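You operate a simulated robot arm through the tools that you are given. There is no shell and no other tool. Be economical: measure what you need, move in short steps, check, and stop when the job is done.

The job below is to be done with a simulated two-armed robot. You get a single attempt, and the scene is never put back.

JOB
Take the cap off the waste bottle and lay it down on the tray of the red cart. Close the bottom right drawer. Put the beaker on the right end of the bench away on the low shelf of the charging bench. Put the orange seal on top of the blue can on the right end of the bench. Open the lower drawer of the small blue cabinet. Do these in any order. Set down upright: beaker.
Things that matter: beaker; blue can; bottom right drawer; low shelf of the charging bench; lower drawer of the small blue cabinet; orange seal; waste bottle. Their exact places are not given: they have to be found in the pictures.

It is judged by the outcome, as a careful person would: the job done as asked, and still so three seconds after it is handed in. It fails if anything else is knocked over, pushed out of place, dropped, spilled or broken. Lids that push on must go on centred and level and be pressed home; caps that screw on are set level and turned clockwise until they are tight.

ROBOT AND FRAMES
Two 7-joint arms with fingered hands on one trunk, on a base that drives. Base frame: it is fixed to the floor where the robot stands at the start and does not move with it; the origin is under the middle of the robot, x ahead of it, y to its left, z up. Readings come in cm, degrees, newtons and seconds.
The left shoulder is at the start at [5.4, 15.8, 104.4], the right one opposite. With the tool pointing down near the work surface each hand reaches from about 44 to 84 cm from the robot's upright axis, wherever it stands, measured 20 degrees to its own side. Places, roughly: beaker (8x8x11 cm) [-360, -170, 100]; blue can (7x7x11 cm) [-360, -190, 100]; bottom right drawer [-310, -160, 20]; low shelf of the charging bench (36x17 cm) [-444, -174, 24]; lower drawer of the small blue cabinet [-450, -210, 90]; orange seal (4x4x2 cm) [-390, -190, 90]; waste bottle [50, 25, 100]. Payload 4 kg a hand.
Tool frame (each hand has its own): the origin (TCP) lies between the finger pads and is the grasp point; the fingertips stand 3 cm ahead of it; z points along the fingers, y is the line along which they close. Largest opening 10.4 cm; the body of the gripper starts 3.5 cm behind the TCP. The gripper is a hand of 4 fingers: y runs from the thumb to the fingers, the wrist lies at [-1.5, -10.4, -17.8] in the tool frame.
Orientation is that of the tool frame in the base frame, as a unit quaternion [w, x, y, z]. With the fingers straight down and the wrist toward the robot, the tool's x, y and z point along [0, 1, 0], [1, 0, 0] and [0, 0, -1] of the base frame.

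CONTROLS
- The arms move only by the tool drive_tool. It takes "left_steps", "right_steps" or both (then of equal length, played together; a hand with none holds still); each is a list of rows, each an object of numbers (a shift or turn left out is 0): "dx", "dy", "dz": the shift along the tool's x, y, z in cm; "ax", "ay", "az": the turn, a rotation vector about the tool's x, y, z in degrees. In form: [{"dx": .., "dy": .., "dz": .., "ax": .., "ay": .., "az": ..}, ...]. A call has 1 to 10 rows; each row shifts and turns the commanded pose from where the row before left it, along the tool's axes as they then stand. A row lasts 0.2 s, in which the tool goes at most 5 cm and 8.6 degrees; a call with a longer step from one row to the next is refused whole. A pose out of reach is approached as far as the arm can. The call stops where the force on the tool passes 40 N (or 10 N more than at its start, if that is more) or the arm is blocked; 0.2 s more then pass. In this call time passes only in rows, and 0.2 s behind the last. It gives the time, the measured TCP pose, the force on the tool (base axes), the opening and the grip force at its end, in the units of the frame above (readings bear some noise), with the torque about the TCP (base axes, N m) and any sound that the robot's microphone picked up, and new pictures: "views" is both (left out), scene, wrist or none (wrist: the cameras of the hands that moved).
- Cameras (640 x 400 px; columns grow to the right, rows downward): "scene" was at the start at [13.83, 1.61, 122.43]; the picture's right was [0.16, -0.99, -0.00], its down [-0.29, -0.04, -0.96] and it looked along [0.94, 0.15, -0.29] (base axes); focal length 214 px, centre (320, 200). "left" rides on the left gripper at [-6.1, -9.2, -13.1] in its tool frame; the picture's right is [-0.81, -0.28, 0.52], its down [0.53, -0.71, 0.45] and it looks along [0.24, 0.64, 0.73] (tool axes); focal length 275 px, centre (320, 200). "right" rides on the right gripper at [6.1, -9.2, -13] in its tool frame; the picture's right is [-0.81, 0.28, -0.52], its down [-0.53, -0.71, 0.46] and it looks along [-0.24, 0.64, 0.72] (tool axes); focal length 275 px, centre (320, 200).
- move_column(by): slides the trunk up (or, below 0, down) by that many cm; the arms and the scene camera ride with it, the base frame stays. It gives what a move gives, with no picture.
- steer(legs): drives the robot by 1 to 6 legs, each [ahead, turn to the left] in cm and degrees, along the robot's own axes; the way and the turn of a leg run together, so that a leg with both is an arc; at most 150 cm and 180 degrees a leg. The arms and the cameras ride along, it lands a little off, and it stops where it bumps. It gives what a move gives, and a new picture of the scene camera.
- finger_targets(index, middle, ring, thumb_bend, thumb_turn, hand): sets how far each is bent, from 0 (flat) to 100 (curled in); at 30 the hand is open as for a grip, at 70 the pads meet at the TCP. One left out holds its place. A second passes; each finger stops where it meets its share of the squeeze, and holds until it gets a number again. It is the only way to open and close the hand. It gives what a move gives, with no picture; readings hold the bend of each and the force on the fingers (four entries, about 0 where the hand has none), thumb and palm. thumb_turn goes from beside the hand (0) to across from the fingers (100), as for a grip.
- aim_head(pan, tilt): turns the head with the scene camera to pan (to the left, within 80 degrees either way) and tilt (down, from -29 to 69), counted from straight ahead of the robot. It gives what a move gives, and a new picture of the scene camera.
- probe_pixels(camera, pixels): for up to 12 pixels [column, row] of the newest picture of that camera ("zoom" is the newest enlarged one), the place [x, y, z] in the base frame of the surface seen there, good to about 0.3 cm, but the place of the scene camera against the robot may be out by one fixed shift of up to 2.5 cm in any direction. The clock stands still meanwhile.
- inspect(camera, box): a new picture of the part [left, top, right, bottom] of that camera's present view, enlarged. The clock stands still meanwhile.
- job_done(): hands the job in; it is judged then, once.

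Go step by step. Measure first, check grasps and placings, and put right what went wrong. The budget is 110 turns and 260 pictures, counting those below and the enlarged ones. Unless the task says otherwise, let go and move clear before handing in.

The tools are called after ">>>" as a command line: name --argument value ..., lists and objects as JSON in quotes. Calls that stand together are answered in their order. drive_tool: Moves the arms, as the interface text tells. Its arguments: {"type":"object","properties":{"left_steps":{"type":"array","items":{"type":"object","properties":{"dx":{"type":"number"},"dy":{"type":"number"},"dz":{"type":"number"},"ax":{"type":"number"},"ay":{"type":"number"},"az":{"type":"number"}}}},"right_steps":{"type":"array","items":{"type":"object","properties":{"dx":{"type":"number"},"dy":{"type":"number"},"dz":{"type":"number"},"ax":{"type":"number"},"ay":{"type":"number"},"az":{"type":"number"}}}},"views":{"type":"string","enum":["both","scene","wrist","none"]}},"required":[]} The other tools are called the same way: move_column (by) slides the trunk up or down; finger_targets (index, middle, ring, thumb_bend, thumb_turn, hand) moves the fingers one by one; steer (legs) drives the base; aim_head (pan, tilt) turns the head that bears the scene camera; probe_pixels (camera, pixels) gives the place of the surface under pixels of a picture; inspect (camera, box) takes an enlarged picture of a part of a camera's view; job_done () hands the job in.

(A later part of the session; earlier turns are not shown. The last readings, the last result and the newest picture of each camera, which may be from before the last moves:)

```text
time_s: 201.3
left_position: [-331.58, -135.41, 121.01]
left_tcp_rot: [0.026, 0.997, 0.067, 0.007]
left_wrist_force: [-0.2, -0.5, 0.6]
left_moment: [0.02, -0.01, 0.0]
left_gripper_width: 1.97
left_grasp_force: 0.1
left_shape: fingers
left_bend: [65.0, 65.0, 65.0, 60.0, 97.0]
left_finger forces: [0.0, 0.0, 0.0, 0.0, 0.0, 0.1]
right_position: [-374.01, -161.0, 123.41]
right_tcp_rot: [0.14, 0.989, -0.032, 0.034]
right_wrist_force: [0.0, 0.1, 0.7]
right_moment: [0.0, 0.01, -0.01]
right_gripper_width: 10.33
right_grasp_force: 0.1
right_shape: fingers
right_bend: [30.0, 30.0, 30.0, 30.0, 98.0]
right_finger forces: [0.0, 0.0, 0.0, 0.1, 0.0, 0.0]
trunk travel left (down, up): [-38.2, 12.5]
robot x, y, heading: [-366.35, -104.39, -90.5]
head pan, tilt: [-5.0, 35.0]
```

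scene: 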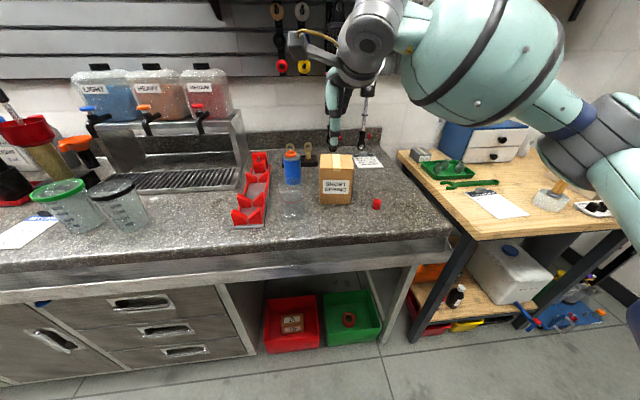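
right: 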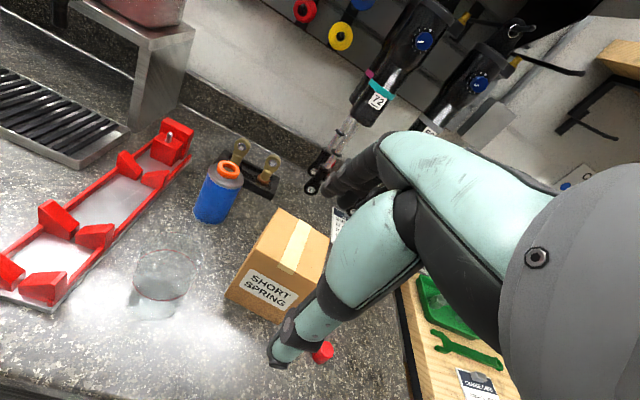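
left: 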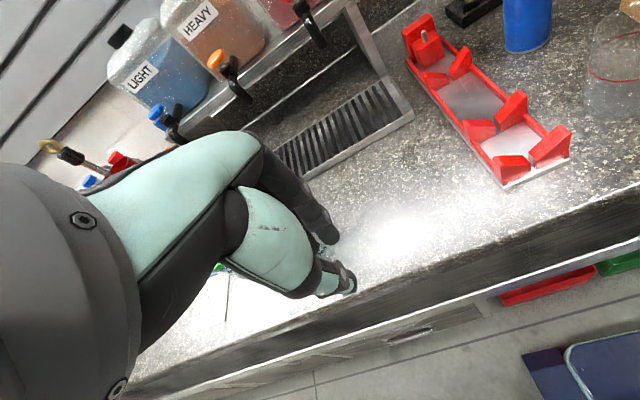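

>>> probe_pixels --camera "right" --pixels '[[163, 252], [135, 262], [193, 262], [165, 315], [140, 300], [185, 300], [163, 297], [130, 310], [245, 255], [40, 285]]'

>>> inspect --camera "right" --box '[90, 200, 290, 340]'

```text
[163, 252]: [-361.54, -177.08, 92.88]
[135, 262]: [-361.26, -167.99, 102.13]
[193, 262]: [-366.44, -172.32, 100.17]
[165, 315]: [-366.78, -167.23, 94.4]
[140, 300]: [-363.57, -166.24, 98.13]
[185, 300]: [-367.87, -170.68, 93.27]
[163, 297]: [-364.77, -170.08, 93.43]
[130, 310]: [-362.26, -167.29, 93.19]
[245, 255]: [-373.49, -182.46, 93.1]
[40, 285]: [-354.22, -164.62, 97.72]
```

```text
2.86 times, centred on (190, 270) of right
```

zoom: 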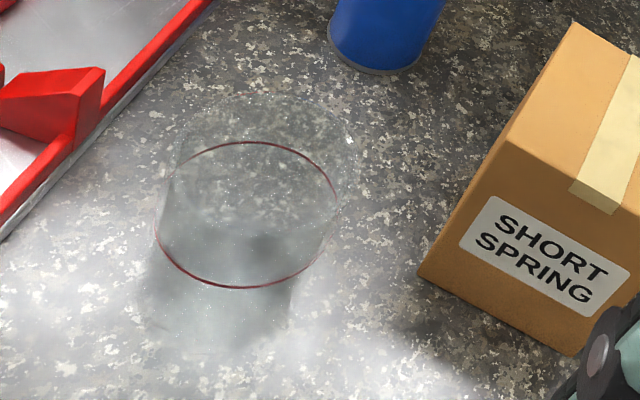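

Beaker centre is about (-364.5,-170.2), radius 3.9, rim near 104. I'll level the hand and bring it over the beaker.

>>> drive_tool --right_steps '[{"ax": 4.1}, {"ax": 4.1, "ay": -1.6}, {"ax": 4.1, "ay": -1.6, "az": -1.5}, {"ax": 4, "az": -1.5}, {"dx": 3.2, "dy": 3.1}, {"dx": 3.2, "dy": 3.1}, {"dx": 3.1, "dy": 3}, {"dz": 3}, {"dz": 3}, {}]' --views "wrist"

>>> inspect --camera "right" --box '[200, 180, 400, 340]'

```text
time_s: 203.6
left_position: [-331.55, -135.33, 120.86]
left_tcp_rot: [0.027, 0.997, 0.067, 0.007]
left_wrist_force: [0.8, 0.1, -0.8]
left_moment: [0.03, -0.01, -0.02]
left_gripper_width: 1.98
left_grasp_force: 0.0
left_shape: fingers
left_bend: [65.0, 65.0, 65.0, 60.0, 97.0]
left_finger forces: [0.0, 0.0, 0.0, 0.0, 0.1, 0.1]
right_position: [-364.38, -170.02, 117.57]
right_tcp_rot: [-0.001, 1.0, -0.005, 0.008]
right_wrist_force: [0.3, -0.5, 0.4]
right_moment: [0.0, 0.03, 0.0]
right_gripper_width: 10.31
right_grasp_force: 0.1
right_shape: fingers
right_bend: [30.0, 30.0, 30.0, 30.0, 98.0]
right_finger forces: [0.0, 0.0, 0.0, 0.1, 0.0, 0.0]
trunk travel left (down, up): [-38.2, 12.5]
robot x, y, heading: [-366.06, -104.53, -90.5]
head pan, tilt: [-5.0, 35.0]
```

right: 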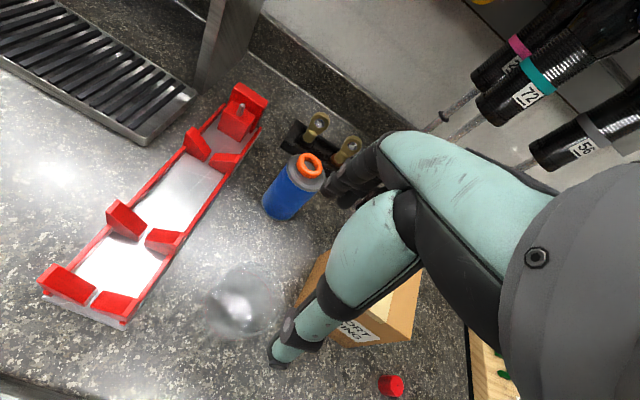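

```text
2.50 times, centred on (300, 260) of right
```

zoom: 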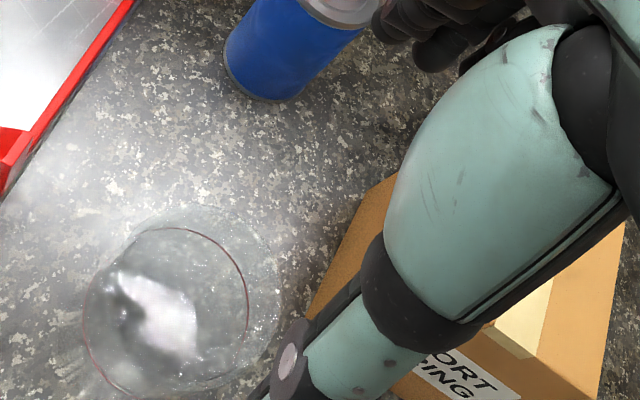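

>>> probe_pixels --camera "zoom" --pixels '[[183, 229], [240, 265], [247, 300], [95, 345], [90, 300], [120, 255], [205, 207], [275, 250], [284, 300], [150, 215], [130, 390], [240, 345]]'

```text
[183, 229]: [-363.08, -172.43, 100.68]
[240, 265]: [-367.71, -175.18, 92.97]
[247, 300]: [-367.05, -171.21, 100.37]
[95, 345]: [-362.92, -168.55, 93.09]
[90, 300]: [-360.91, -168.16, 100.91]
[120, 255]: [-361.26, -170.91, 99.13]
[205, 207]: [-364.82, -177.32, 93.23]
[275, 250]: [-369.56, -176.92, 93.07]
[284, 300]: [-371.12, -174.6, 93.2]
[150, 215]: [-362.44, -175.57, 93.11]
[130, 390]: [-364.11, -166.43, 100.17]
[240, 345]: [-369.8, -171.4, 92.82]
```

Wall points give beaker centre (-364.0,-169.5), radius ≈3.3. I'll adjust by half a centimetre and lower around it.

>>> drive_tool --right_steps '[{"dx": 0.35, "dy": -0.5}, {"dz": 4}, {"dz": 3.5}, {"dz": 3}, {"dz": 2.5}, {"dz": 2}, {"dz": 1.3}, {}]' --views "wrist"

>>> inspect --camera "scene" --box '[230, 120, 390, 250]'

```text
time_s: 205.3
left_position: [-331.55, -135.35, 121.12]
left_tcp_rot: [0.026, 0.997, 0.067, 0.007]
left_wrist_force: [-0.2, -0.3, 0.2]
left_moment: [0.03, 0.05, 0.02]
left_gripper_width: 1.99
left_grasp_force: 0.0
left_shape: fingers
left_bend: [65.0, 65.0, 65.0, 60.0, 97.0]
left_finger forces: [0.1, 0.0, 0.1, 0.1, 0.1, 0.2]
right_position: [-363.84, -169.48, 101.35]
right_tcp_rot: [-0.003, 1.0, -0.004, 0.011]
right_wrist_force: [0.1, -0.1, 0.8]
right_moment: [0.0, 0.01, -0.03]
right_gripper_width: 10.32
right_grasp_force: 0.1
right_shape: fingers
right_bend: [30.0, 30.0, 30.0, 30.0, 98.0]
right_finger forces: [0.1, 0.0, 0.0, 0.0, 0.0, 0.0]
trunk travel left (down, up): [-38.2, 12.5]
robot x, y, heading: [-366.43, -104.78, -90.7]
head pan, tilt: [-5.0, 35.0]
```

right: 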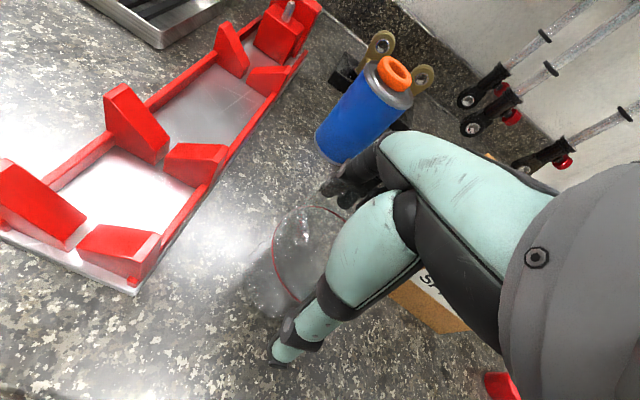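

```text
3.08 times, centred on (310, 185) of scene
```

zoom: 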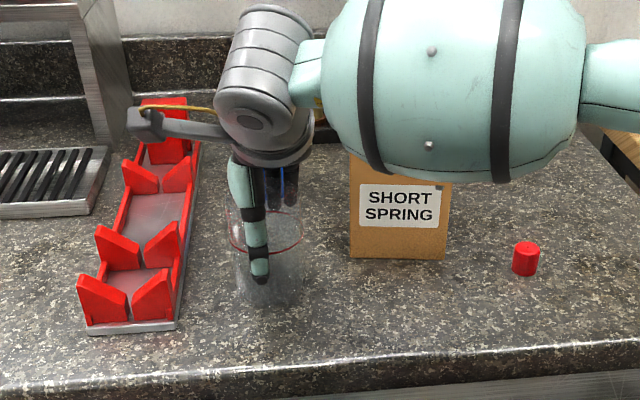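

The thumb and fingers straddle the beaker with no contact. I'll close gently and lift a little.

>>> finger_targets --hand "right" --index 52 --middle 52 --ring 52 --thumb_bend 52

>>> drive_tool --right_steps '[{"dz": -0.5}, {"dz": -1.5}, {"dz": -3}, {"dz": -4}, {"dz": -4}, {}]' --views "scene"

>>> inspect --camera "right" --box '[200, 160, 400, 360]'

```text
time_s: 206.3
left_position: [-331.67, -135.34, 120.98]
left_tcp_rot: [0.026, 0.997, 0.067, 0.007]
left_wrist_force: [0.5, -1.1, 0.8]
left_moment: [0.0, 0.0, -0.02]
left_gripper_width: 1.98
left_grasp_force: 0.1
left_shape: fingers
left_bend: [65.0, 65.0, 65.0, 60.0, 97.0]
left_finger forces: [0.0, 0.1, 0.0, 0.0, 0.0, 0.1]
right_position: [-363.94, -169.62, 101.44]
right_tcp_rot: [-0.003, 1.0, -0.004, 0.01]
right_wrist_force: [-0.6, -0.9, 1.8]
right_moment: [-0.13, -0.04, -0.02]
right_gripper_width: 6.92
right_grasp_force: 18.9
right_shape: fingers
right_bend: [42.0, 48.0, 52.0, 48.0, 97.0]
right_finger forces: [15.2, 3.8, 0.1, 0.0, 19.5, 0.0]
trunk travel left (down, up): [-38.2, 12.5]
robot x, y, heading: [-366.11, -104.44, -90.4]
head pan, tilt: [-5.0, 35.0]
```

```text
time_s: 207.8
left_position: [-331.62, -135.38, 121.04]
left_tcp_rot: [0.027, 0.997, 0.067, 0.007]
left_wrist_force: [-0.6, -0.7, 0.3]
left_moment: [-0.02, 0.01, -0.01]
left_gripper_width: 1.98
left_grasp_force: 0.0
left_shape: fingers
left_bend: [65.0, 65.0, 65.0, 60.0, 97.0]
left_finger forces: [0.0, 0.0, 0.0, 0.0, 0.0, 0.0]
right_position: [-363.81, -169.99, 114.12]
right_tcp_rot: [-0.003, 1.0, -0.005, 0.009]
right_wrist_force: [0.4, 0.0, -0.3]
right_moment: [-0.01, 0.01, 0.01]
right_gripper_width: 6.89
right_grasp_force: 18.4
right_shape: fingers
right_bend: [42.0, 48.0, 52.0, 48.0, 97.0]
right_finger forces: [14.2, 3.3, 0.0, 0.0, 19.2, 0.0]
trunk travel left (down, up): [-38.2, 12.5]
robot x, y, heading: [-366.51, -104.5, -90.8]
head pan, tilt: [-5.0, 35.0]
```

scene: 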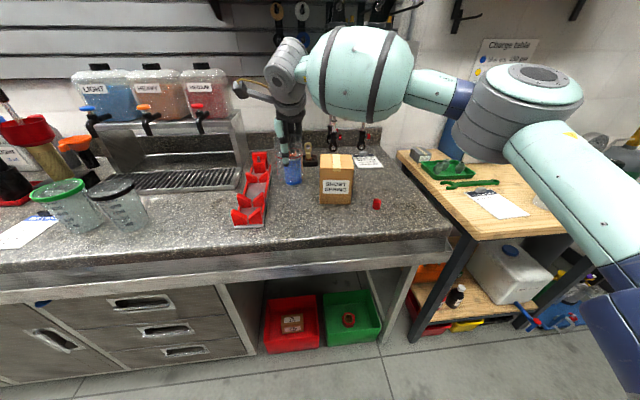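

```text
2.00 times, centred on (300, 260) of right
```

zoom: 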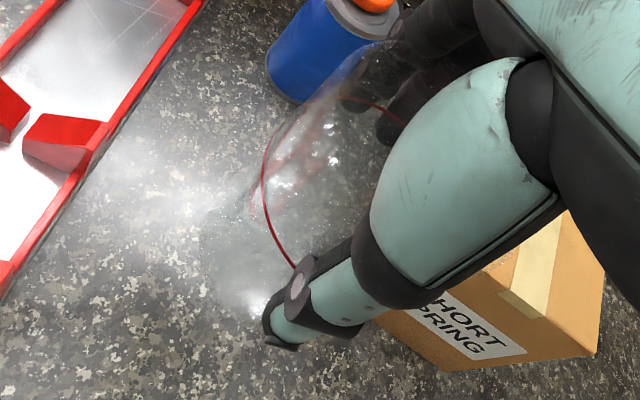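

The beaker is held, 6.9 cm wide, upright, its bottom 8.35 cm below the TCP. I'll back away and shift along the aisle to face the charging bench.

>>> steer --legs '[[-26, 0], [0, -90], [66, 0], [0, 90]]'

>>> aim_head --pan -8 --tilt 40

```text
time_s: 221.5
left_position: [-402.59, -110.2, 121.87]
left_tcp_rot: [0.038, 0.999, -0.013, 0.003]
left_wrist_force: [0.4, 0.0, 0.1]
left_moment: [-0.02, 0.0, -0.02]
left_gripper_width: 1.96
left_grasp_force: 0.0
left_shape: fingers
left_bend: [65.0, 65.0, 65.0, 60.0, 97.0]
left_finger forces: [0.1, 0.0, 0.1, 0.0, 0.1, 0.0]
right_position: [-439.88, -139.39, 115.64]
right_tcp_rot: [0.011, 0.996, -0.086, 0.008]
right_wrist_force: [-0.1, 0.4, -0.7]
right_moment: [0.0, 0.0, 0.01]
right_gripper_width: 6.67
right_grasp_force: 16.4
right_shape: fingers
right_bend: [44.0, 49.0, 52.0, 48.0, 97.0]
right_finger forces: [12.8, 3.0, 0.0, 0.0, 16.6, 0.0]
trunk travel left (down, up): [-38.2, 12.5]
robot x, y, heading: [-433.33, -76.39, -99.5]
head pan, tilt: [-5.0, 35.0]
stopped in leg 4: the robot was blocked; the commanded pose is now the measured one
```

scene: 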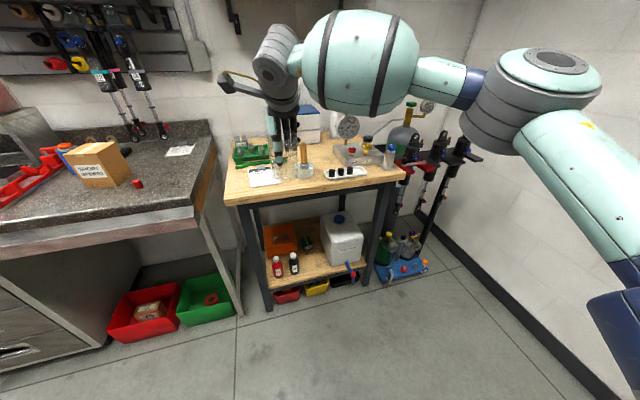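

```text
time_s: 222.2
left_position: [-402.51, -110.05, 121.87]
left_tcp_rot: [0.038, 0.999, -0.013, 0.003]
left_wrist_force: [0.2, -0.3, 0.5]
left_moment: [-0.01, -0.01, 0.0]
left_gripper_width: 1.97
left_grasp_force: 0.1
left_shape: fingers
left_bend: [65.0, 65.0, 65.0, 60.0, 97.0]
left_finger forces: [0.0, 0.0, 0.0, 0.0, 0.0, 0.0]
right_position: [-439.88, -139.24, 115.86]
right_tcp_rot: [0.011, 0.996, -0.086, 0.007]
right_wrist_force: [1.1, 0.0, -1.0]
right_moment: [-0.04, 0.02, 0.01]
right_gripper_width: 6.71
right_grasp_force: 15.9
right_shape: fingers
right_bend: [44.0, 49.0, 52.0, 48.0, 97.0]
right_finger forces: [12.8, 3.0, 0.0, 0.1, 16.6, 0.1]
trunk travel left (down, up): [-38.2, 12.5]
robot x, y, heading: [-433.15, -76.48, -99.8]
head pan, tilt: [-8.0, 40.0]
```

scene: 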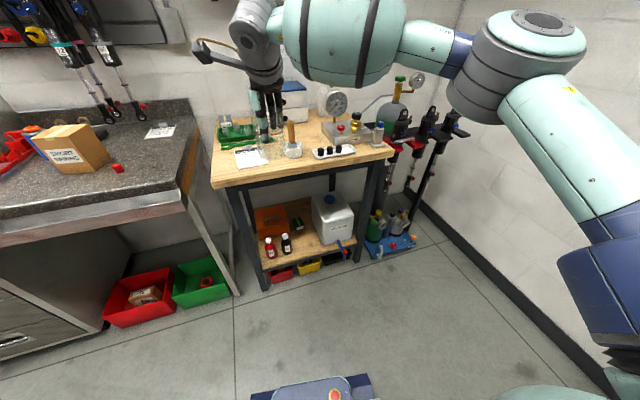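

The robot was blocked a few degrees short of square (something close behind). I'll edge forward a little and enlarge the shelf view.

>>> steer --legs '[[8, 0]]'

>>> inspect --camera "scene" --box '[230, 170, 390, 290]'

>>> probe_pixels --camera "zoom" --pixels '[[150, 335], [250, 330], [330, 320], [400, 300], [230, 260], [140, 295], [200, 290], [280, 290], [380, 280], [350, 190], [200, 230], [300, 250]]'

```text
time_s: 223.3
left_position: [-403.45, -115.87, 122.38]
left_tcp_rot: [0.049, 0.999, -0.013, 0.002]
left_wrist_force: [0.3, 0.1, -0.6]
left_moment: [0.02, 0.04, 0.0]
left_gripper_width: 1.97
left_grasp_force: 0.0
left_shape: fingers
left_bend: [65.0, 65.0, 65.0, 60.0, 97.0]
left_finger forces: [0.0, 0.0, 0.0, 0.0, 0.0, 0.0]
right_position: [-440.94, -145.24, 116.91]
right_tcp_rot: [0.022, 0.996, -0.085, 0.008]
right_wrist_force: [1.5, -0.4, -1.3]
right_moment: [0.07, 0.01, 0.05]
right_gripper_width: 6.7
right_grasp_force: 16.4
right_shape: fingers
right_bend: [44.0, 49.0, 52.0, 48.0, 97.0]
right_finger forces: [12.7, 2.9, 0.0, 0.0, 16.5, 0.0]
trunk travel left (down, up): [-38.2, 12.5]
robot x, y, heading: [-434.51, -84.68, -99.5]
head pan, tilt: [-8.0, 40.0]
```

scene: 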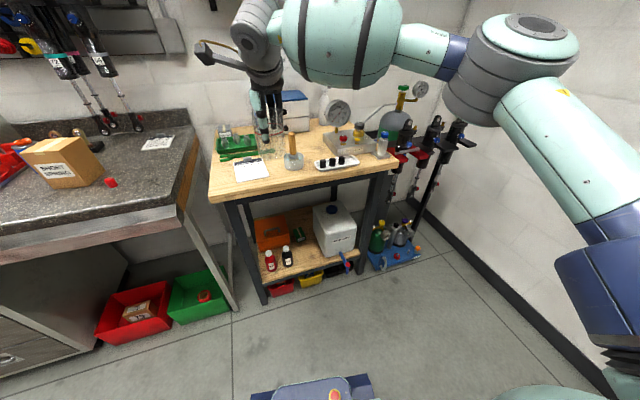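

```text
3.33 times, centred on (310, 230) of scene
```

zoom: 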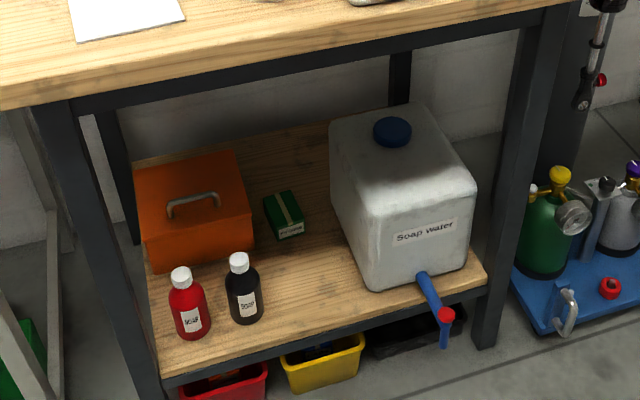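

```text
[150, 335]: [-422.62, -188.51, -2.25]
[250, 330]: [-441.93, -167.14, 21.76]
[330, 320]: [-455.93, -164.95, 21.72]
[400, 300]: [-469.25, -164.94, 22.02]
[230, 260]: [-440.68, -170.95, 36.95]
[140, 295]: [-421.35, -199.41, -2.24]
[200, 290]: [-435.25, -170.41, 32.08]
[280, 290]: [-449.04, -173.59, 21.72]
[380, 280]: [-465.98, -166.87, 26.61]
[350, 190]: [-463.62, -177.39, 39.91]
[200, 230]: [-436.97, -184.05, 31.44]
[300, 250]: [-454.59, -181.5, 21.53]
```

There's clear shelf space between the black bottle (x≈-444) and the soap can (x≈-460), so the target is about (-452,-171), shelf z≈23.9. I'll square up, lift the left hand and lower the trunk.

>>> steer --legs '[[0, 9]]'

>>> drive_tool --left_steps '[{"dz": -4}, {"dz": -4}, {"dz": -4}, {"dz": -4}]' --views "none"

>>> move_column --by -37.5

```text
time_s: 224.4
left_position: [-399.08, -112.41, 122.18]
left_tcp_rot: [0.041, 0.997, 0.065, 0.006]
left_wrist_force: [-0.1, 0.2, 0.3]
left_moment: [-0.01, 0.0, 0.03]
left_gripper_width: 1.98
left_grasp_force: 0.1
left_shape: fingers
left_bend: [65.0, 65.0, 65.0, 60.0, 97.0]
left_finger forces: [0.0, 0.0, 0.0, 0.0, 0.0, 0.0]
right_position: [-431.35, -147.05, 116.13]
right_tcp_rot: [0.013, 1.0, -0.006, 0.009]
right_wrist_force: [0.2, 1.0, -0.1]
right_moment: [0.0, -0.03, -0.01]
right_gripper_width: 6.71
right_grasp_force: 15.3
right_shape: fingers
right_bend: [44.0, 49.0, 52.0, 48.0, 97.0]
right_finger forces: [12.4, 2.9, 0.0, 0.1, 16.1, 0.0]
trunk travel left (down, up): [-38.2, 12.5]
robot x, y, heading: [-434.28, -84.2, -90.8]
head pan, tilt: [-8.0, 40.0]
```

scene: 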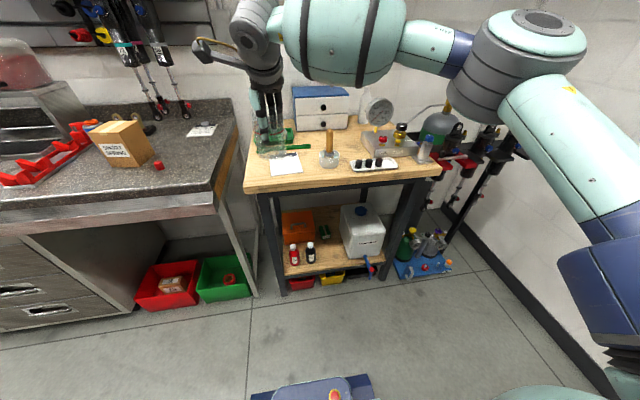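

```text
time_s: 225.4
left_position: [-399.37, -109.62, 138.2]
left_tcp_rot: [0.046, 0.997, 0.065, 0.006]
left_wrist_force: [-0.8, -0.2, 0.3]
left_moment: [-0.02, 0.0, 0.01]
left_gripper_width: 2.0
left_grasp_force: 0.0
left_shape: fingers
left_bend: [65.0, 65.0, 65.0, 60.0, 98.0]
left_finger forces: [0.1, 0.1, 0.0, 0.0, 0.0, 0.0]
right_position: [-431.48, -145.82, 116.75]
right_tcp_rot: [0.018, 1.0, -0.006, 0.009]
right_wrist_force: [-0.3, 1.1, -0.6]
right_moment: [0.02, -0.01, 0.0]
right_gripper_width: 6.67
right_grasp_force: 16.3
right_shape: fingers
right_bend: [44.0, 49.0, 52.0, 48.0, 97.0]
right_finger forces: [12.4, 2.9, 0.1, 0.0, 16.1, 0.0]
trunk travel left (down, up): [-38.2, 12.5]
robot x, y, heading: [-434.46, -84.6, -90.7]
head pan, tilt: [-8.0, 40.0]
```

```text
time_s: 229.0
left_position: [-399.3, -109.87, 100.56]
left_tcp_rot: [0.044, 0.997, 0.066, 0.006]
left_wrist_force: [0.4, -0.4, -0.1]
left_moment: [0.01, -0.02, -0.02]
left_gripper_width: 1.97
left_grasp_force: 0.0
left_shape: fingers
left_bend: [65.0, 65.0, 65.0, 60.0, 98.0]
left_finger forces: [0.0, 0.0, 0.0, 0.0, 0.0, 0.0]
right_position: [-431.39, -145.98, 79.22]
right_tcp_rot: [0.017, 1.0, -0.007, 0.008]
right_wrist_force: [0.2, -0.2, -0.6]
right_moment: [-0.01, -0.02, -0.03]
right_gripper_width: 6.68
right_grasp_force: 15.5
right_shape: fingers
right_bend: [44.0, 49.0, 52.0, 48.0, 97.0]
right_finger forces: [12.4, 2.9, 0.0, 0.0, 16.0, 0.0]
trunk travel left (down, up): [-0.7, 50.0]
robot x, y, heading: [-434.79, -84.64, -90.8]
head pan, tilt: [-8.0, 40.0]
```

Trunk is down; right hand at (-431,-146,79). I'll pull back slightly and lower the beaker while shifting right toward x=-452.

>>> drive_tool --right_steps '[{"dy": -3, "dx": -2}, {"dy": -3, "dx": -2}, {"dz": 4.4, "dx": -2}, {"dz": 4.4, "dx": -2}, {"dz": 4.4, "dx": -2}, {"dz": 4.4, "dx": -2}, {"dz": 4.4, "dx": -2}, {"dz": 4.4, "dx": -2}, {"dz": 4.4, "dx": -2}, {"dz": 4.4, "dx": -2}]' --views "scene"

```text
time_s: 231.2
left_position: [-399.31, -109.93, 100.74]
left_tcp_rot: [0.044, 0.997, 0.066, 0.006]
left_wrist_force: [0.1, -0.4, -0.2]
left_moment: [0.01, 0.01, -0.01]
left_gripper_width: 1.97
left_grasp_force: 0.0
left_shape: fingers
left_bend: [65.0, 65.0, 65.0, 60.0, 98.0]
left_finger forces: [0.0, 0.0, 0.0, 0.0, 0.1, 0.1]
right_position: [-450.68, -140.91, 43.36]
right_tcp_rot: [0.018, 1.0, -0.006, 0.01]
right_wrist_force: [-0.1, -0.2, -0.5]
right_moment: [0.01, 0.01, 0.0]
right_gripper_width: 6.67
right_grasp_force: 14.8
right_shape: fingers
right_bend: [44.0, 49.0, 52.0, 48.0, 97.0]
right_finger forces: [11.7, 2.6, 0.0, 0.0, 14.9, 0.0]
trunk travel left (down, up): [-0.7, 50.0]
robot x, y, heading: [-434.77, -84.89, -91.0]
head pan, tilt: [-8.0, 40.0]
```

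scene: 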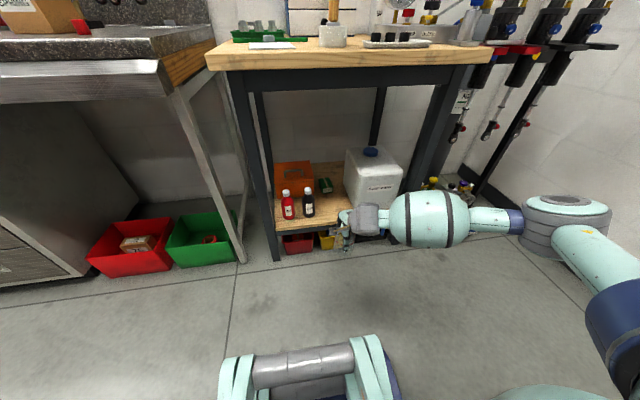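

The forearm sticks out to the right and would meet the bench leg, so I'll stretch the arm further forward (which brings the elbow in) and drop to entry height before driving in.

>>> drive_tool --right_steps '[{"dz": 3, "dy": 1}, {"dz": 3, "dy": 1}, {"dz": 2.6, "dy": 1}, {"dy": 2.5, "dx": -0.5}, {"dy": 2.5, "dx": -0.5}, {"dy": 2.5, "dx": -0.5}, {"dy": 2.5}, {}]' --views "both"

```text
time_s: 233.0
left_position: [-399.33, -109.88, 100.7]
left_tcp_rot: [0.044, 0.997, 0.065, 0.007]
left_wrist_force: [-0.4, -0.1, -0.7]
left_moment: [-0.03, 0.0, -0.02]
left_gripper_width: 1.96
left_grasp_force: 0.0
left_shape: fingers
left_bend: [65.0, 65.0, 65.0, 60.0, 98.0]
left_finger forces: [0.0, 0.1, 0.0, 0.0, 0.1, 0.0]
right_position: [-452.2, -154.29, 35.44]
right_tcp_rot: [0.017, 1.0, -0.007, 0.01]
right_wrist_force: [0.5, -1.2, -0.6]
right_moment: [-0.01, 0.01, 0.01]
right_gripper_width: 6.65
right_grasp_force: 14.4
right_shape: fingers
right_bend: [44.0, 49.0, 52.0, 48.0, 97.0]
right_finger forces: [11.4, 2.6, 0.0, 0.0, 14.6, 0.0]
trunk travel left (down, up): [-0.7, 50.0]
robot x, y, heading: [-434.85, -84.47, -90.8]
head pan, tilt: [-8.0, 40.0]
```

scene: 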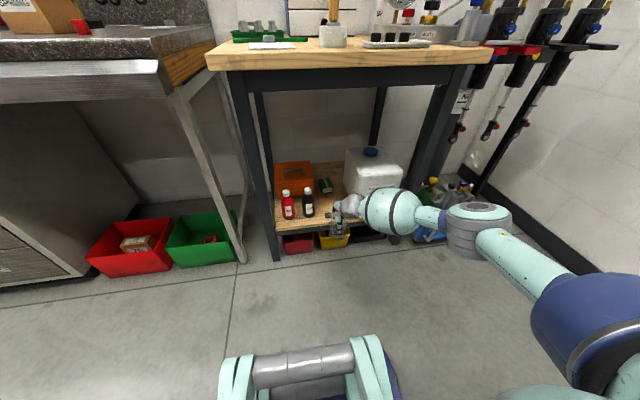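
right: 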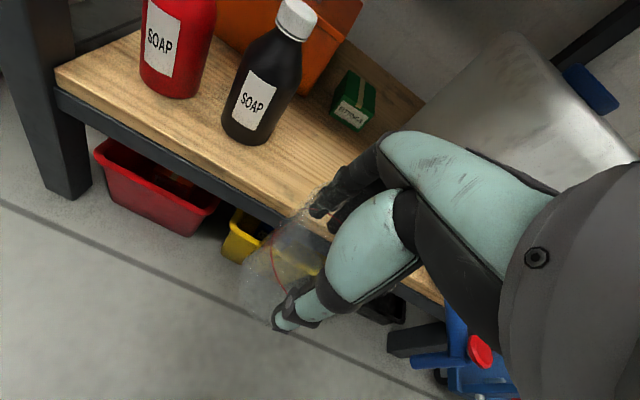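

>>> probe_pixels --camera "right" --pixels '[[270, 115], [225, 140], [300, 190], [350, 110], [480, 100], [430, 110], [480, 350], [420, 290], [405, 345], [270, 215], [180, 170]]'

>>> probe_pixels --camera "scene" --pixels '[[435, 150], [440, 120], [480, 230], [385, 215], [440, 225], [310, 205], [360, 230], [350, 180], [375, 185]]'

```text
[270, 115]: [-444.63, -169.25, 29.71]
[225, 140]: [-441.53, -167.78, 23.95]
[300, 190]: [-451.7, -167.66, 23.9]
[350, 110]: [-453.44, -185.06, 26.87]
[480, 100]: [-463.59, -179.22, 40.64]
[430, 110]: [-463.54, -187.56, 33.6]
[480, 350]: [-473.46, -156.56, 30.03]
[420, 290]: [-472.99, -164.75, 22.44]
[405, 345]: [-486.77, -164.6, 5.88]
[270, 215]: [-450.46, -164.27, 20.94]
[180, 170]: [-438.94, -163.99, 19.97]
```

```text
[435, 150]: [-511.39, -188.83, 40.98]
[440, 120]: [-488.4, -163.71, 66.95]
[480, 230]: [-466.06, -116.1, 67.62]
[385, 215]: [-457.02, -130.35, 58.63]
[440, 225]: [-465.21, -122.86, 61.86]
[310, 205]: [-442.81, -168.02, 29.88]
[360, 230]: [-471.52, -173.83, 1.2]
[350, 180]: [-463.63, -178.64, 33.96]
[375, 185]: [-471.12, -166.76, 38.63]
```

Shelf z is 23.9 with its front edge at y=-164.2; free width is x -445…-463. I'll shift to x≈-454 and drive in 17.5 cm.

>>> drive_tool --right_steps '[{"dx": -1}, {"dx": -0.9}]' --views "none"

>>> steer --legs '[[17.5, 0]]'

>>> inspect --camera "right" --box '[0, 0, 640, 400]'

```text
time_s: 233.6
left_position: [-399.25, -109.87, 100.68]
left_tcp_rot: [0.044, 0.997, 0.065, 0.006]
left_wrist_force: [0.1, 1.1, -0.4]
left_moment: [0.0, 0.02, 0.0]
left_gripper_width: 1.98
left_grasp_force: 0.0
left_shape: fingers
left_bend: [65.0, 65.0, 65.0, 60.0, 98.0]
left_finger forces: [0.0, 0.0, 0.1, 0.0, 0.0, 0.1]
right_position: [-454.05, -154.2, 35.19]
right_tcp_rot: [0.018, 1.0, -0.007, 0.01]
right_wrist_force: [-0.6, -0.5, 0.0]
right_moment: [0.0, -0.02, -0.01]
right_gripper_width: 6.64
right_grasp_force: 14.4
right_shape: fingers
right_bend: [44.0, 49.0, 52.0, 48.0, 97.0]
right_finger forces: [11.4, 2.5, 0.0, 0.1, 14.7, 0.0]
trunk travel left (down, up): [-0.7, 50.0]
robot x, y, heading: [-434.67, -84.39, -90.8]
head pan, tilt: [-8.0, 40.0]
```

```text
time_s: 235.1
left_position: [-399.52, -127.35, 100.68]
left_tcp_rot: [0.043, 0.997, 0.065, 0.005]
left_wrist_force: [-1.0, 0.3, 0.2]
left_moment: [-0.02, 0.02, -0.01]
left_gripper_width: 1.98
left_grasp_force: 0.1
left_shape: fingers
left_bend: [65.0, 65.0, 65.0, 60.0, 98.0]
left_finger forces: [0.1, 0.1, 0.0, 0.0, 0.0, 0.1]
right_position: [-454.29, -171.73, 35.16]
right_tcp_rot: [0.016, 1.0, -0.007, 0.009]
right_wrist_force: [0.8, -0.4, -0.9]
right_moment: [0.0, 0.0, 0.0]
right_gripper_width: 6.65
right_grasp_force: 14.4
right_shape: fingers
right_bend: [44.0, 49.0, 52.0, 48.0, 97.0]
right_finger forces: [11.5, 2.8, 0.1, 0.0, 14.5, 0.0]
trunk travel left (down, up): [-0.7, 50.0]
robot x, y, heading: [-435.1, -102.49, -90.8]
head pan, tilt: [-8.0, 40.0]
```

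scene: 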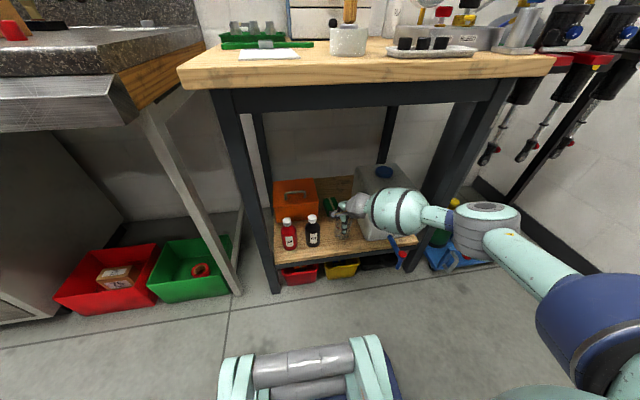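

```text
1.00 times, centred on (320, 200) of right (not enlarged: the box is as wide or as high as the picture)
```

zoom: 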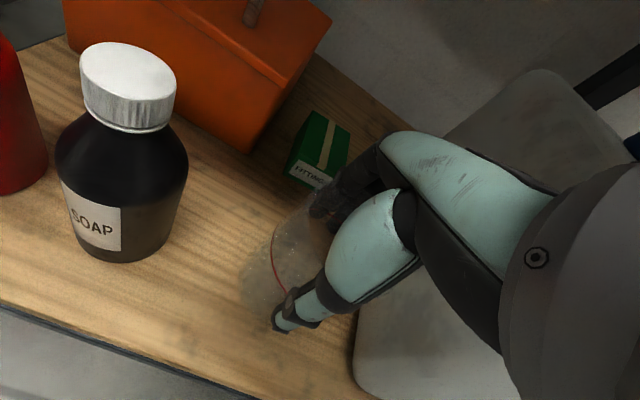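

The beaker is over clear shelf space. I'll lower it slowly until it touches.

>>> drive_tool --right_steps '[{"dz": 0.8}, {"dz": 0.8}, {"dz": 0.6}, {"dz": 0.4}, {"dz": 0.3}, {}]' --views "wrist"

```text
time_s: 236.5
left_position: [-399.43, -126.08, 100.99]
left_tcp_rot: [0.05, 0.997, 0.065, 0.005]
left_wrist_force: [1.5, -0.3, 0.6]
left_moment: [-0.01, -0.03, 0.05]
left_gripper_width: 1.98
left_grasp_force: 0.1
left_shape: fingers
left_bend: [65.0, 65.0, 65.0, 60.0, 98.0]
left_finger forces: [0.0, 0.0, 0.1, 0.1, 0.1, 0.1]
right_position: [-454.33, -171.58, 33.28]
right_tcp_rot: [0.023, 1.0, -0.008, 0.01]
right_wrist_force: [-0.2, -0.5, -1.2]
right_moment: [-0.02, -0.01, 0.01]
right_gripper_width: 6.64
right_grasp_force: 14.8
right_shape: fingers
right_bend: [44.0, 49.0, 52.0, 48.0, 97.0]
right_finger forces: [11.4, 2.7, 0.1, 0.0, 14.8, 0.0]
trunk travel left (down, up): [-0.7, 50.0]
robot x, y, heading: [-435.27, -101.46, -90.6]
head pan, tilt: [-8.0, 40.0]
```

right: 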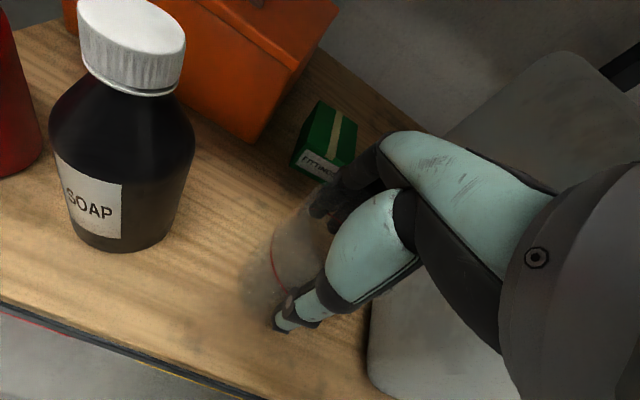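

>>> drive_tool --right_steps '[{"dz": 0.5}, {"dz": 0.4}, {"dz": 0.3}, {}]' --views "none"

>>> inspect --camera "scene" --box '[260, 160, 420, 280]'

```text
time_s: 237.5
left_position: [-399.45, -125.91, 101.02]
left_tcp_rot: [0.052, 0.996, 0.066, 0.005]
left_wrist_force: [0.3, -0.2, -0.9]
left_moment: [0.02, -0.01, 0.0]
left_gripper_width: 1.94
left_grasp_force: 0.0
left_shape: fingers
left_bend: [65.0, 65.0, 65.0, 60.0, 98.0]
left_finger forces: [0.1, 0.0, 0.0, 0.0, 0.0, 0.0]
right_position: [-454.11, -171.77, 32.29]
right_tcp_rot: [0.025, 1.0, -0.006, 0.01]
right_wrist_force: [3.1, -1.8, 16.6]
right_moment: [0.33, 0.11, -0.04]
right_gripper_width: 6.64
right_grasp_force: 16.4
right_shape: fingers
right_bend: [44.0, 49.0, 52.0, 48.0, 97.0]
right_finger forces: [15.0, 2.7, 0.0, 0.1, 15.2, 0.0]
trunk travel left (down, up): [-0.7, 50.0]
robot x, y, heading: [-435.17, -101.83, -90.8]
head pan, tilt: [-8.0, 40.0]
```

```text
3.33 times, centred on (340, 220) of scene
```

zoom: 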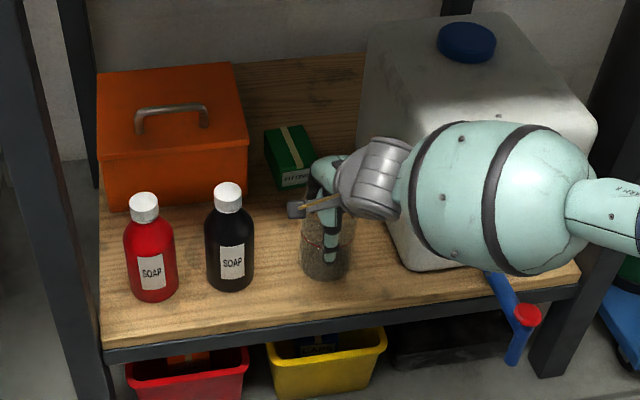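

The beaker touches down (16.6 N) upright on the shelf. I'll ease the grip open, then lift the hand straight up.

>>> finger_targets --hand "right" --index 40 --middle 42 --ring 40 --thumb_bend 42

>>> finger_targets --hand "right" --index 30 --middle 30 --ring 30 --thumb_bend 30

>>> drive_tool --right_steps '[{"dz": -1}, {"dz": -2}, {"dz": -2.5}, {"dz": -2.5}, {"dz": -2.5}, {}]' --views "wrist"

>>> inspect --camera "scene" --box '[260, 160, 420, 280]'

```text
time_s: 238.5
left_position: [-399.49, -125.93, 101.01]
left_tcp_rot: [0.051, 0.996, 0.066, 0.005]
left_wrist_force: [1.2, -0.5, -0.8]
left_moment: [0.03, -0.01, -0.03]
left_gripper_width: 1.98
left_grasp_force: 0.0
left_shape: fingers
left_bend: [65.0, 65.0, 65.0, 60.0, 98.0]
left_finger forces: [0.0, 0.0, 0.0, 0.0, 0.1, 0.0]
right_position: [-454.22, -171.6, 32.05]
right_tcp_rot: [0.025, 1.0, -0.007, 0.01]
right_wrist_force: [1.4, -0.1, 7.8]
right_moment: [0.03, -0.01, -0.03]
right_gripper_width: 7.99
right_grasp_force: 5.3
right_shape: fingers
right_bend: [38.0, 42.0, 40.0, 42.0, 97.0]
right_finger forces: [4.6, 0.0, 0.2, 0.0, 6.0, 0.1]
trunk travel left (down, up): [-0.7, 50.0]
robot x, y, heading: [-435.03, -101.79, -90.9]
head pan, tilt: [-8.0, 40.0]
```

```text
time_s: 239.5
left_position: [-399.54, -126.01, 101.03]
left_tcp_rot: [0.05, 0.997, 0.065, 0.006]
left_wrist_force: [0.5, -0.5, 0.2]
left_moment: [-0.01, -0.02, -0.02]
left_gripper_width: 1.99
left_grasp_force: 0.0
left_shape: fingers
left_bend: [65.0, 65.0, 65.0, 60.0, 98.0]
left_finger forces: [0.0, 0.0, 0.1, 0.0, 0.0, 0.0]
right_position: [-454.24, -171.63, 32.1]
right_tcp_rot: [0.023, 1.0, -0.007, 0.008]
right_wrist_force: [0.8, 0.2, 0.1]
right_moment: [0.02, -0.04, -0.01]
right_gripper_width: 10.31
right_grasp_force: 0.0
right_shape: fingers
right_bend: [30.0, 30.0, 30.0, 30.0, 97.0]
right_finger forces: [0.1, 0.0, 0.1, 0.0, 0.2, 0.0]
trunk travel left (down, up): [-0.7, 50.0]
robot x, y, heading: [-434.73, -102.26, -90.7]
head pan, tilt: [-8.0, 40.0]
```

```text
time_s: 240.9
left_position: [-399.46, -126.1, 101.02]
left_tcp_rot: [0.051, 0.997, 0.066, 0.007]
left_wrist_force: [0.4, -0.2, 0.6]
left_moment: [-0.01, -0.02, 0.01]
left_gripper_width: 1.99
left_grasp_force: 0.1
left_shape: fingers
left_bend: [65.0, 65.0, 65.0, 60.0, 98.0]
left_finger forces: [0.0, 0.1, 0.0, 0.1, 0.0, 0.0]
right_position: [-454.29, -171.09, 42.55]
right_tcp_rot: [0.024, 1.0, -0.007, 0.009]
right_wrist_force: [0.2, 0.0, 0.6]
right_moment: [0.01, 0.05, -0.01]
right_gripper_width: 10.29
right_grasp_force: 0.1
right_shape: fingers
right_bend: [30.0, 30.0, 30.0, 30.0, 97.0]
right_finger forces: [0.0, 0.0, 0.0, 0.1, 0.0, 0.0]
trunk travel left (down, up): [-0.7, 50.0]
robot x, y, heading: [-434.86, -101.9, -90.9]
head pan, tilt: [-8.0, 40.0]
```

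right: 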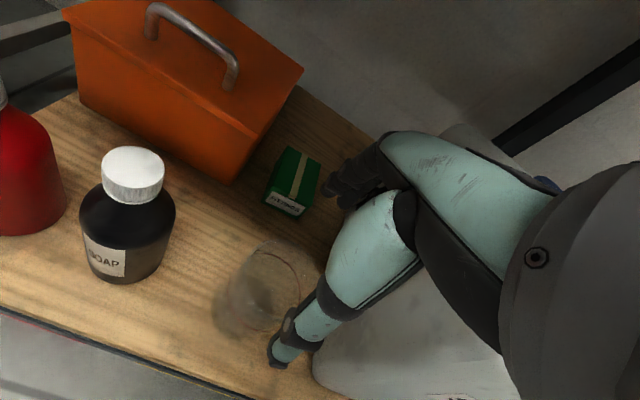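

```text
3.33 times, centred on (340, 220) of scene
```

zoom: 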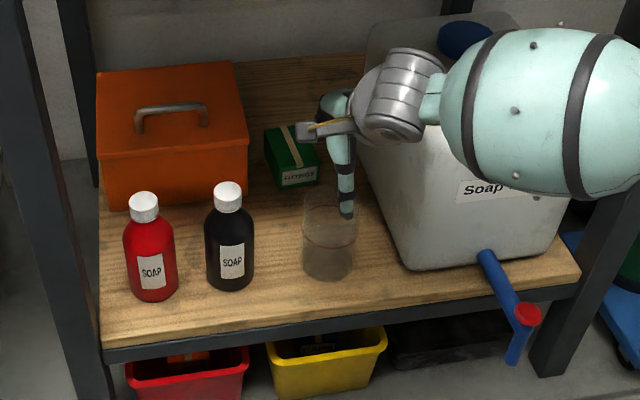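

The beaker stands upright on the low shelf. I'll back out, raise the arm and then the trunk for a close look at the blue cabinet.

>>> steer --legs '[[-22, 0]]'

>>> drive_tool --right_steps '[{"dz": -3, "dy": -3}, {"dz": -3, "dy": -3}, {"dz": -3, "dy": -3}, {"dz": -3, "dy": -3}, {"dz": -4.5}, {"dz": -4.5}, {"dz": -4.5}, {"dz": -4.5}, {"dz": -4.5}, {"dz": -4.5}]' --views "scene"

```text
time_s: 242.7
left_position: [-399.24, -103.88, 101.07]
left_tcp_rot: [0.051, 0.997, 0.065, 0.007]
left_wrist_force: [-0.6, 0.0, 1.1]
left_moment: [-0.01, -0.01, 0.02]
left_gripper_width: 1.96
left_grasp_force: 0.1
left_shape: fingers
left_bend: [65.0, 65.0, 65.0, 60.0, 98.0]
left_finger forces: [0.1, 0.1, 0.0, 0.0, 0.0, 0.0]
right_position: [-454.19, -148.9, 42.61]
right_tcp_rot: [0.024, 1.0, -0.008, 0.009]
right_wrist_force: [0.6, 0.3, -0.4]
right_moment: [0.0, -0.01, -0.01]
right_gripper_width: 10.32
right_grasp_force: 0.1
right_shape: fingers
right_bend: [30.0, 30.0, 30.0, 30.0, 97.0]
right_finger forces: [0.0, 0.0, 0.1, 0.1, 0.0, 0.1]
trunk travel left (down, up): [-0.7, 50.0]
robot x, y, heading: [-434.86, -79.74, -90.9]
head pan, tilt: [-8.0, 40.0]
```

scene: 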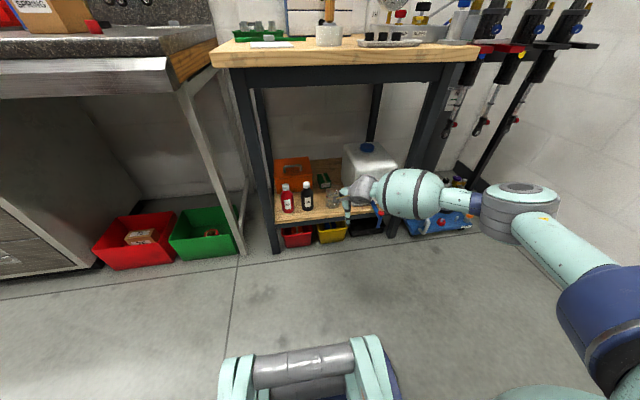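

```text
time_s: 244.9
left_position: [-399.25, -102.83, 101.13]
left_tcp_rot: [0.057, 0.996, 0.065, 0.007]
left_wrist_force: [0.9, -1.0, -0.5]
left_moment: [0.02, 0.02, 0.03]
left_gripper_width: 1.97
left_grasp_force: 0.0
left_shape: fingers
left_bend: [65.0, 65.0, 65.0, 60.0, 98.0]
left_finger forces: [0.0, 0.0, 0.1, 0.0, 0.0, 0.1]
right_position: [-454.84, -134.14, 81.74]
right_tcp_rot: [0.029, 0.999, -0.008, 0.009]
right_wrist_force: [0.8, -0.2, 0.4]
right_moment: [-0.04, 0.0, -0.01]
right_gripper_width: 10.29
right_grasp_force: 0.0
right_shape: fingers
right_bend: [30.0, 30.0, 30.0, 30.0, 97.0]
right_finger forces: [0.0, 0.0, 0.0, 0.0, 0.0, 0.0]
trunk travel left (down, up): [-0.7, 50.0]
robot x, y, heading: [-434.54, -79.94, -90.8]
head pan, tilt: [-8.0, 40.0]
```

scene: 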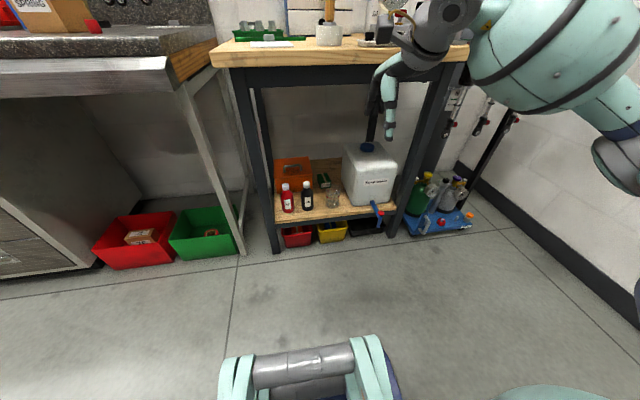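

>>> move_column --by 42

>>> steer --legs '[[22, 0]]'

>>> inspect --camera "scene" --box '[220, 0, 460, 150]'

```text
refused: 42 is not a number from -40 to 40
```

```text
time_s: 246.6
left_position: [-399.48, -121.09, 101.79]
left_tcp_rot: [0.071, 0.995, 0.064, 0.004]
left_wrist_force: [0.0, 0.1, 0.4]
left_moment: [-0.03, 0.0, -0.02]
left_gripper_width: 1.97
left_grasp_force: 0.1
left_shape: fingers
left_bend: [65.0, 65.0, 65.0, 60.0, 98.0]
left_finger forces: [0.2, 0.0, 0.1, 0.0, 0.1, 0.0]
right_position: [-454.94, -152.66, 82.61]
right_tcp_rot: [0.035, 0.999, -0.004, 0.005]
right_wrist_force: [0.2, 0.6, 0.6]
right_moment: [-0.02, -0.02, -0.01]
right_gripper_width: 10.29
right_grasp_force: 0.1
right_shape: fingers
right_bend: [30.0, 30.0, 30.0, 30.0, 97.0]
right_finger forces: [0.0, 0.1, 0.0, 0.1, 0.0, 0.0]
trunk travel left (down, up): [-0.7, 50.0]
robot x, y, heading: [-435.1, -101.19, -90.7]
head pan, tilt: [-8.0, 40.0]
stopped in leg 1: the force on the tool passed its limit at 64 N (the readings are from after the stop); the commanded pose is now the measured one
```

scene: 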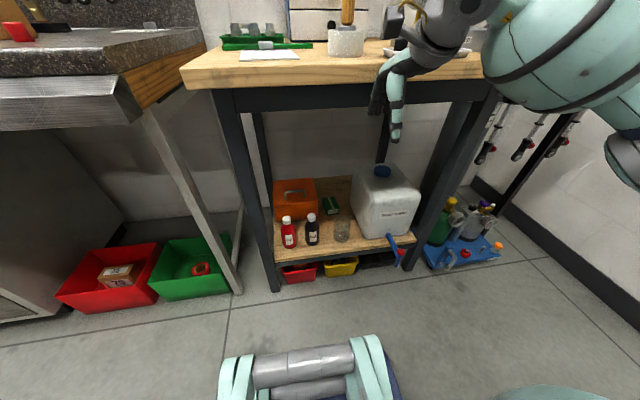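

```text
2.67 times, centred on (340, 75) of scene
```

zoom: 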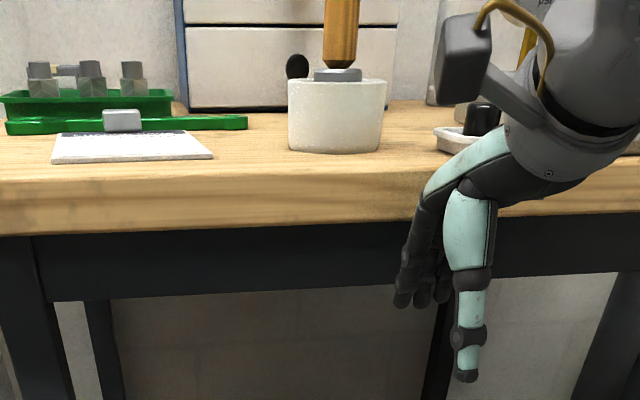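

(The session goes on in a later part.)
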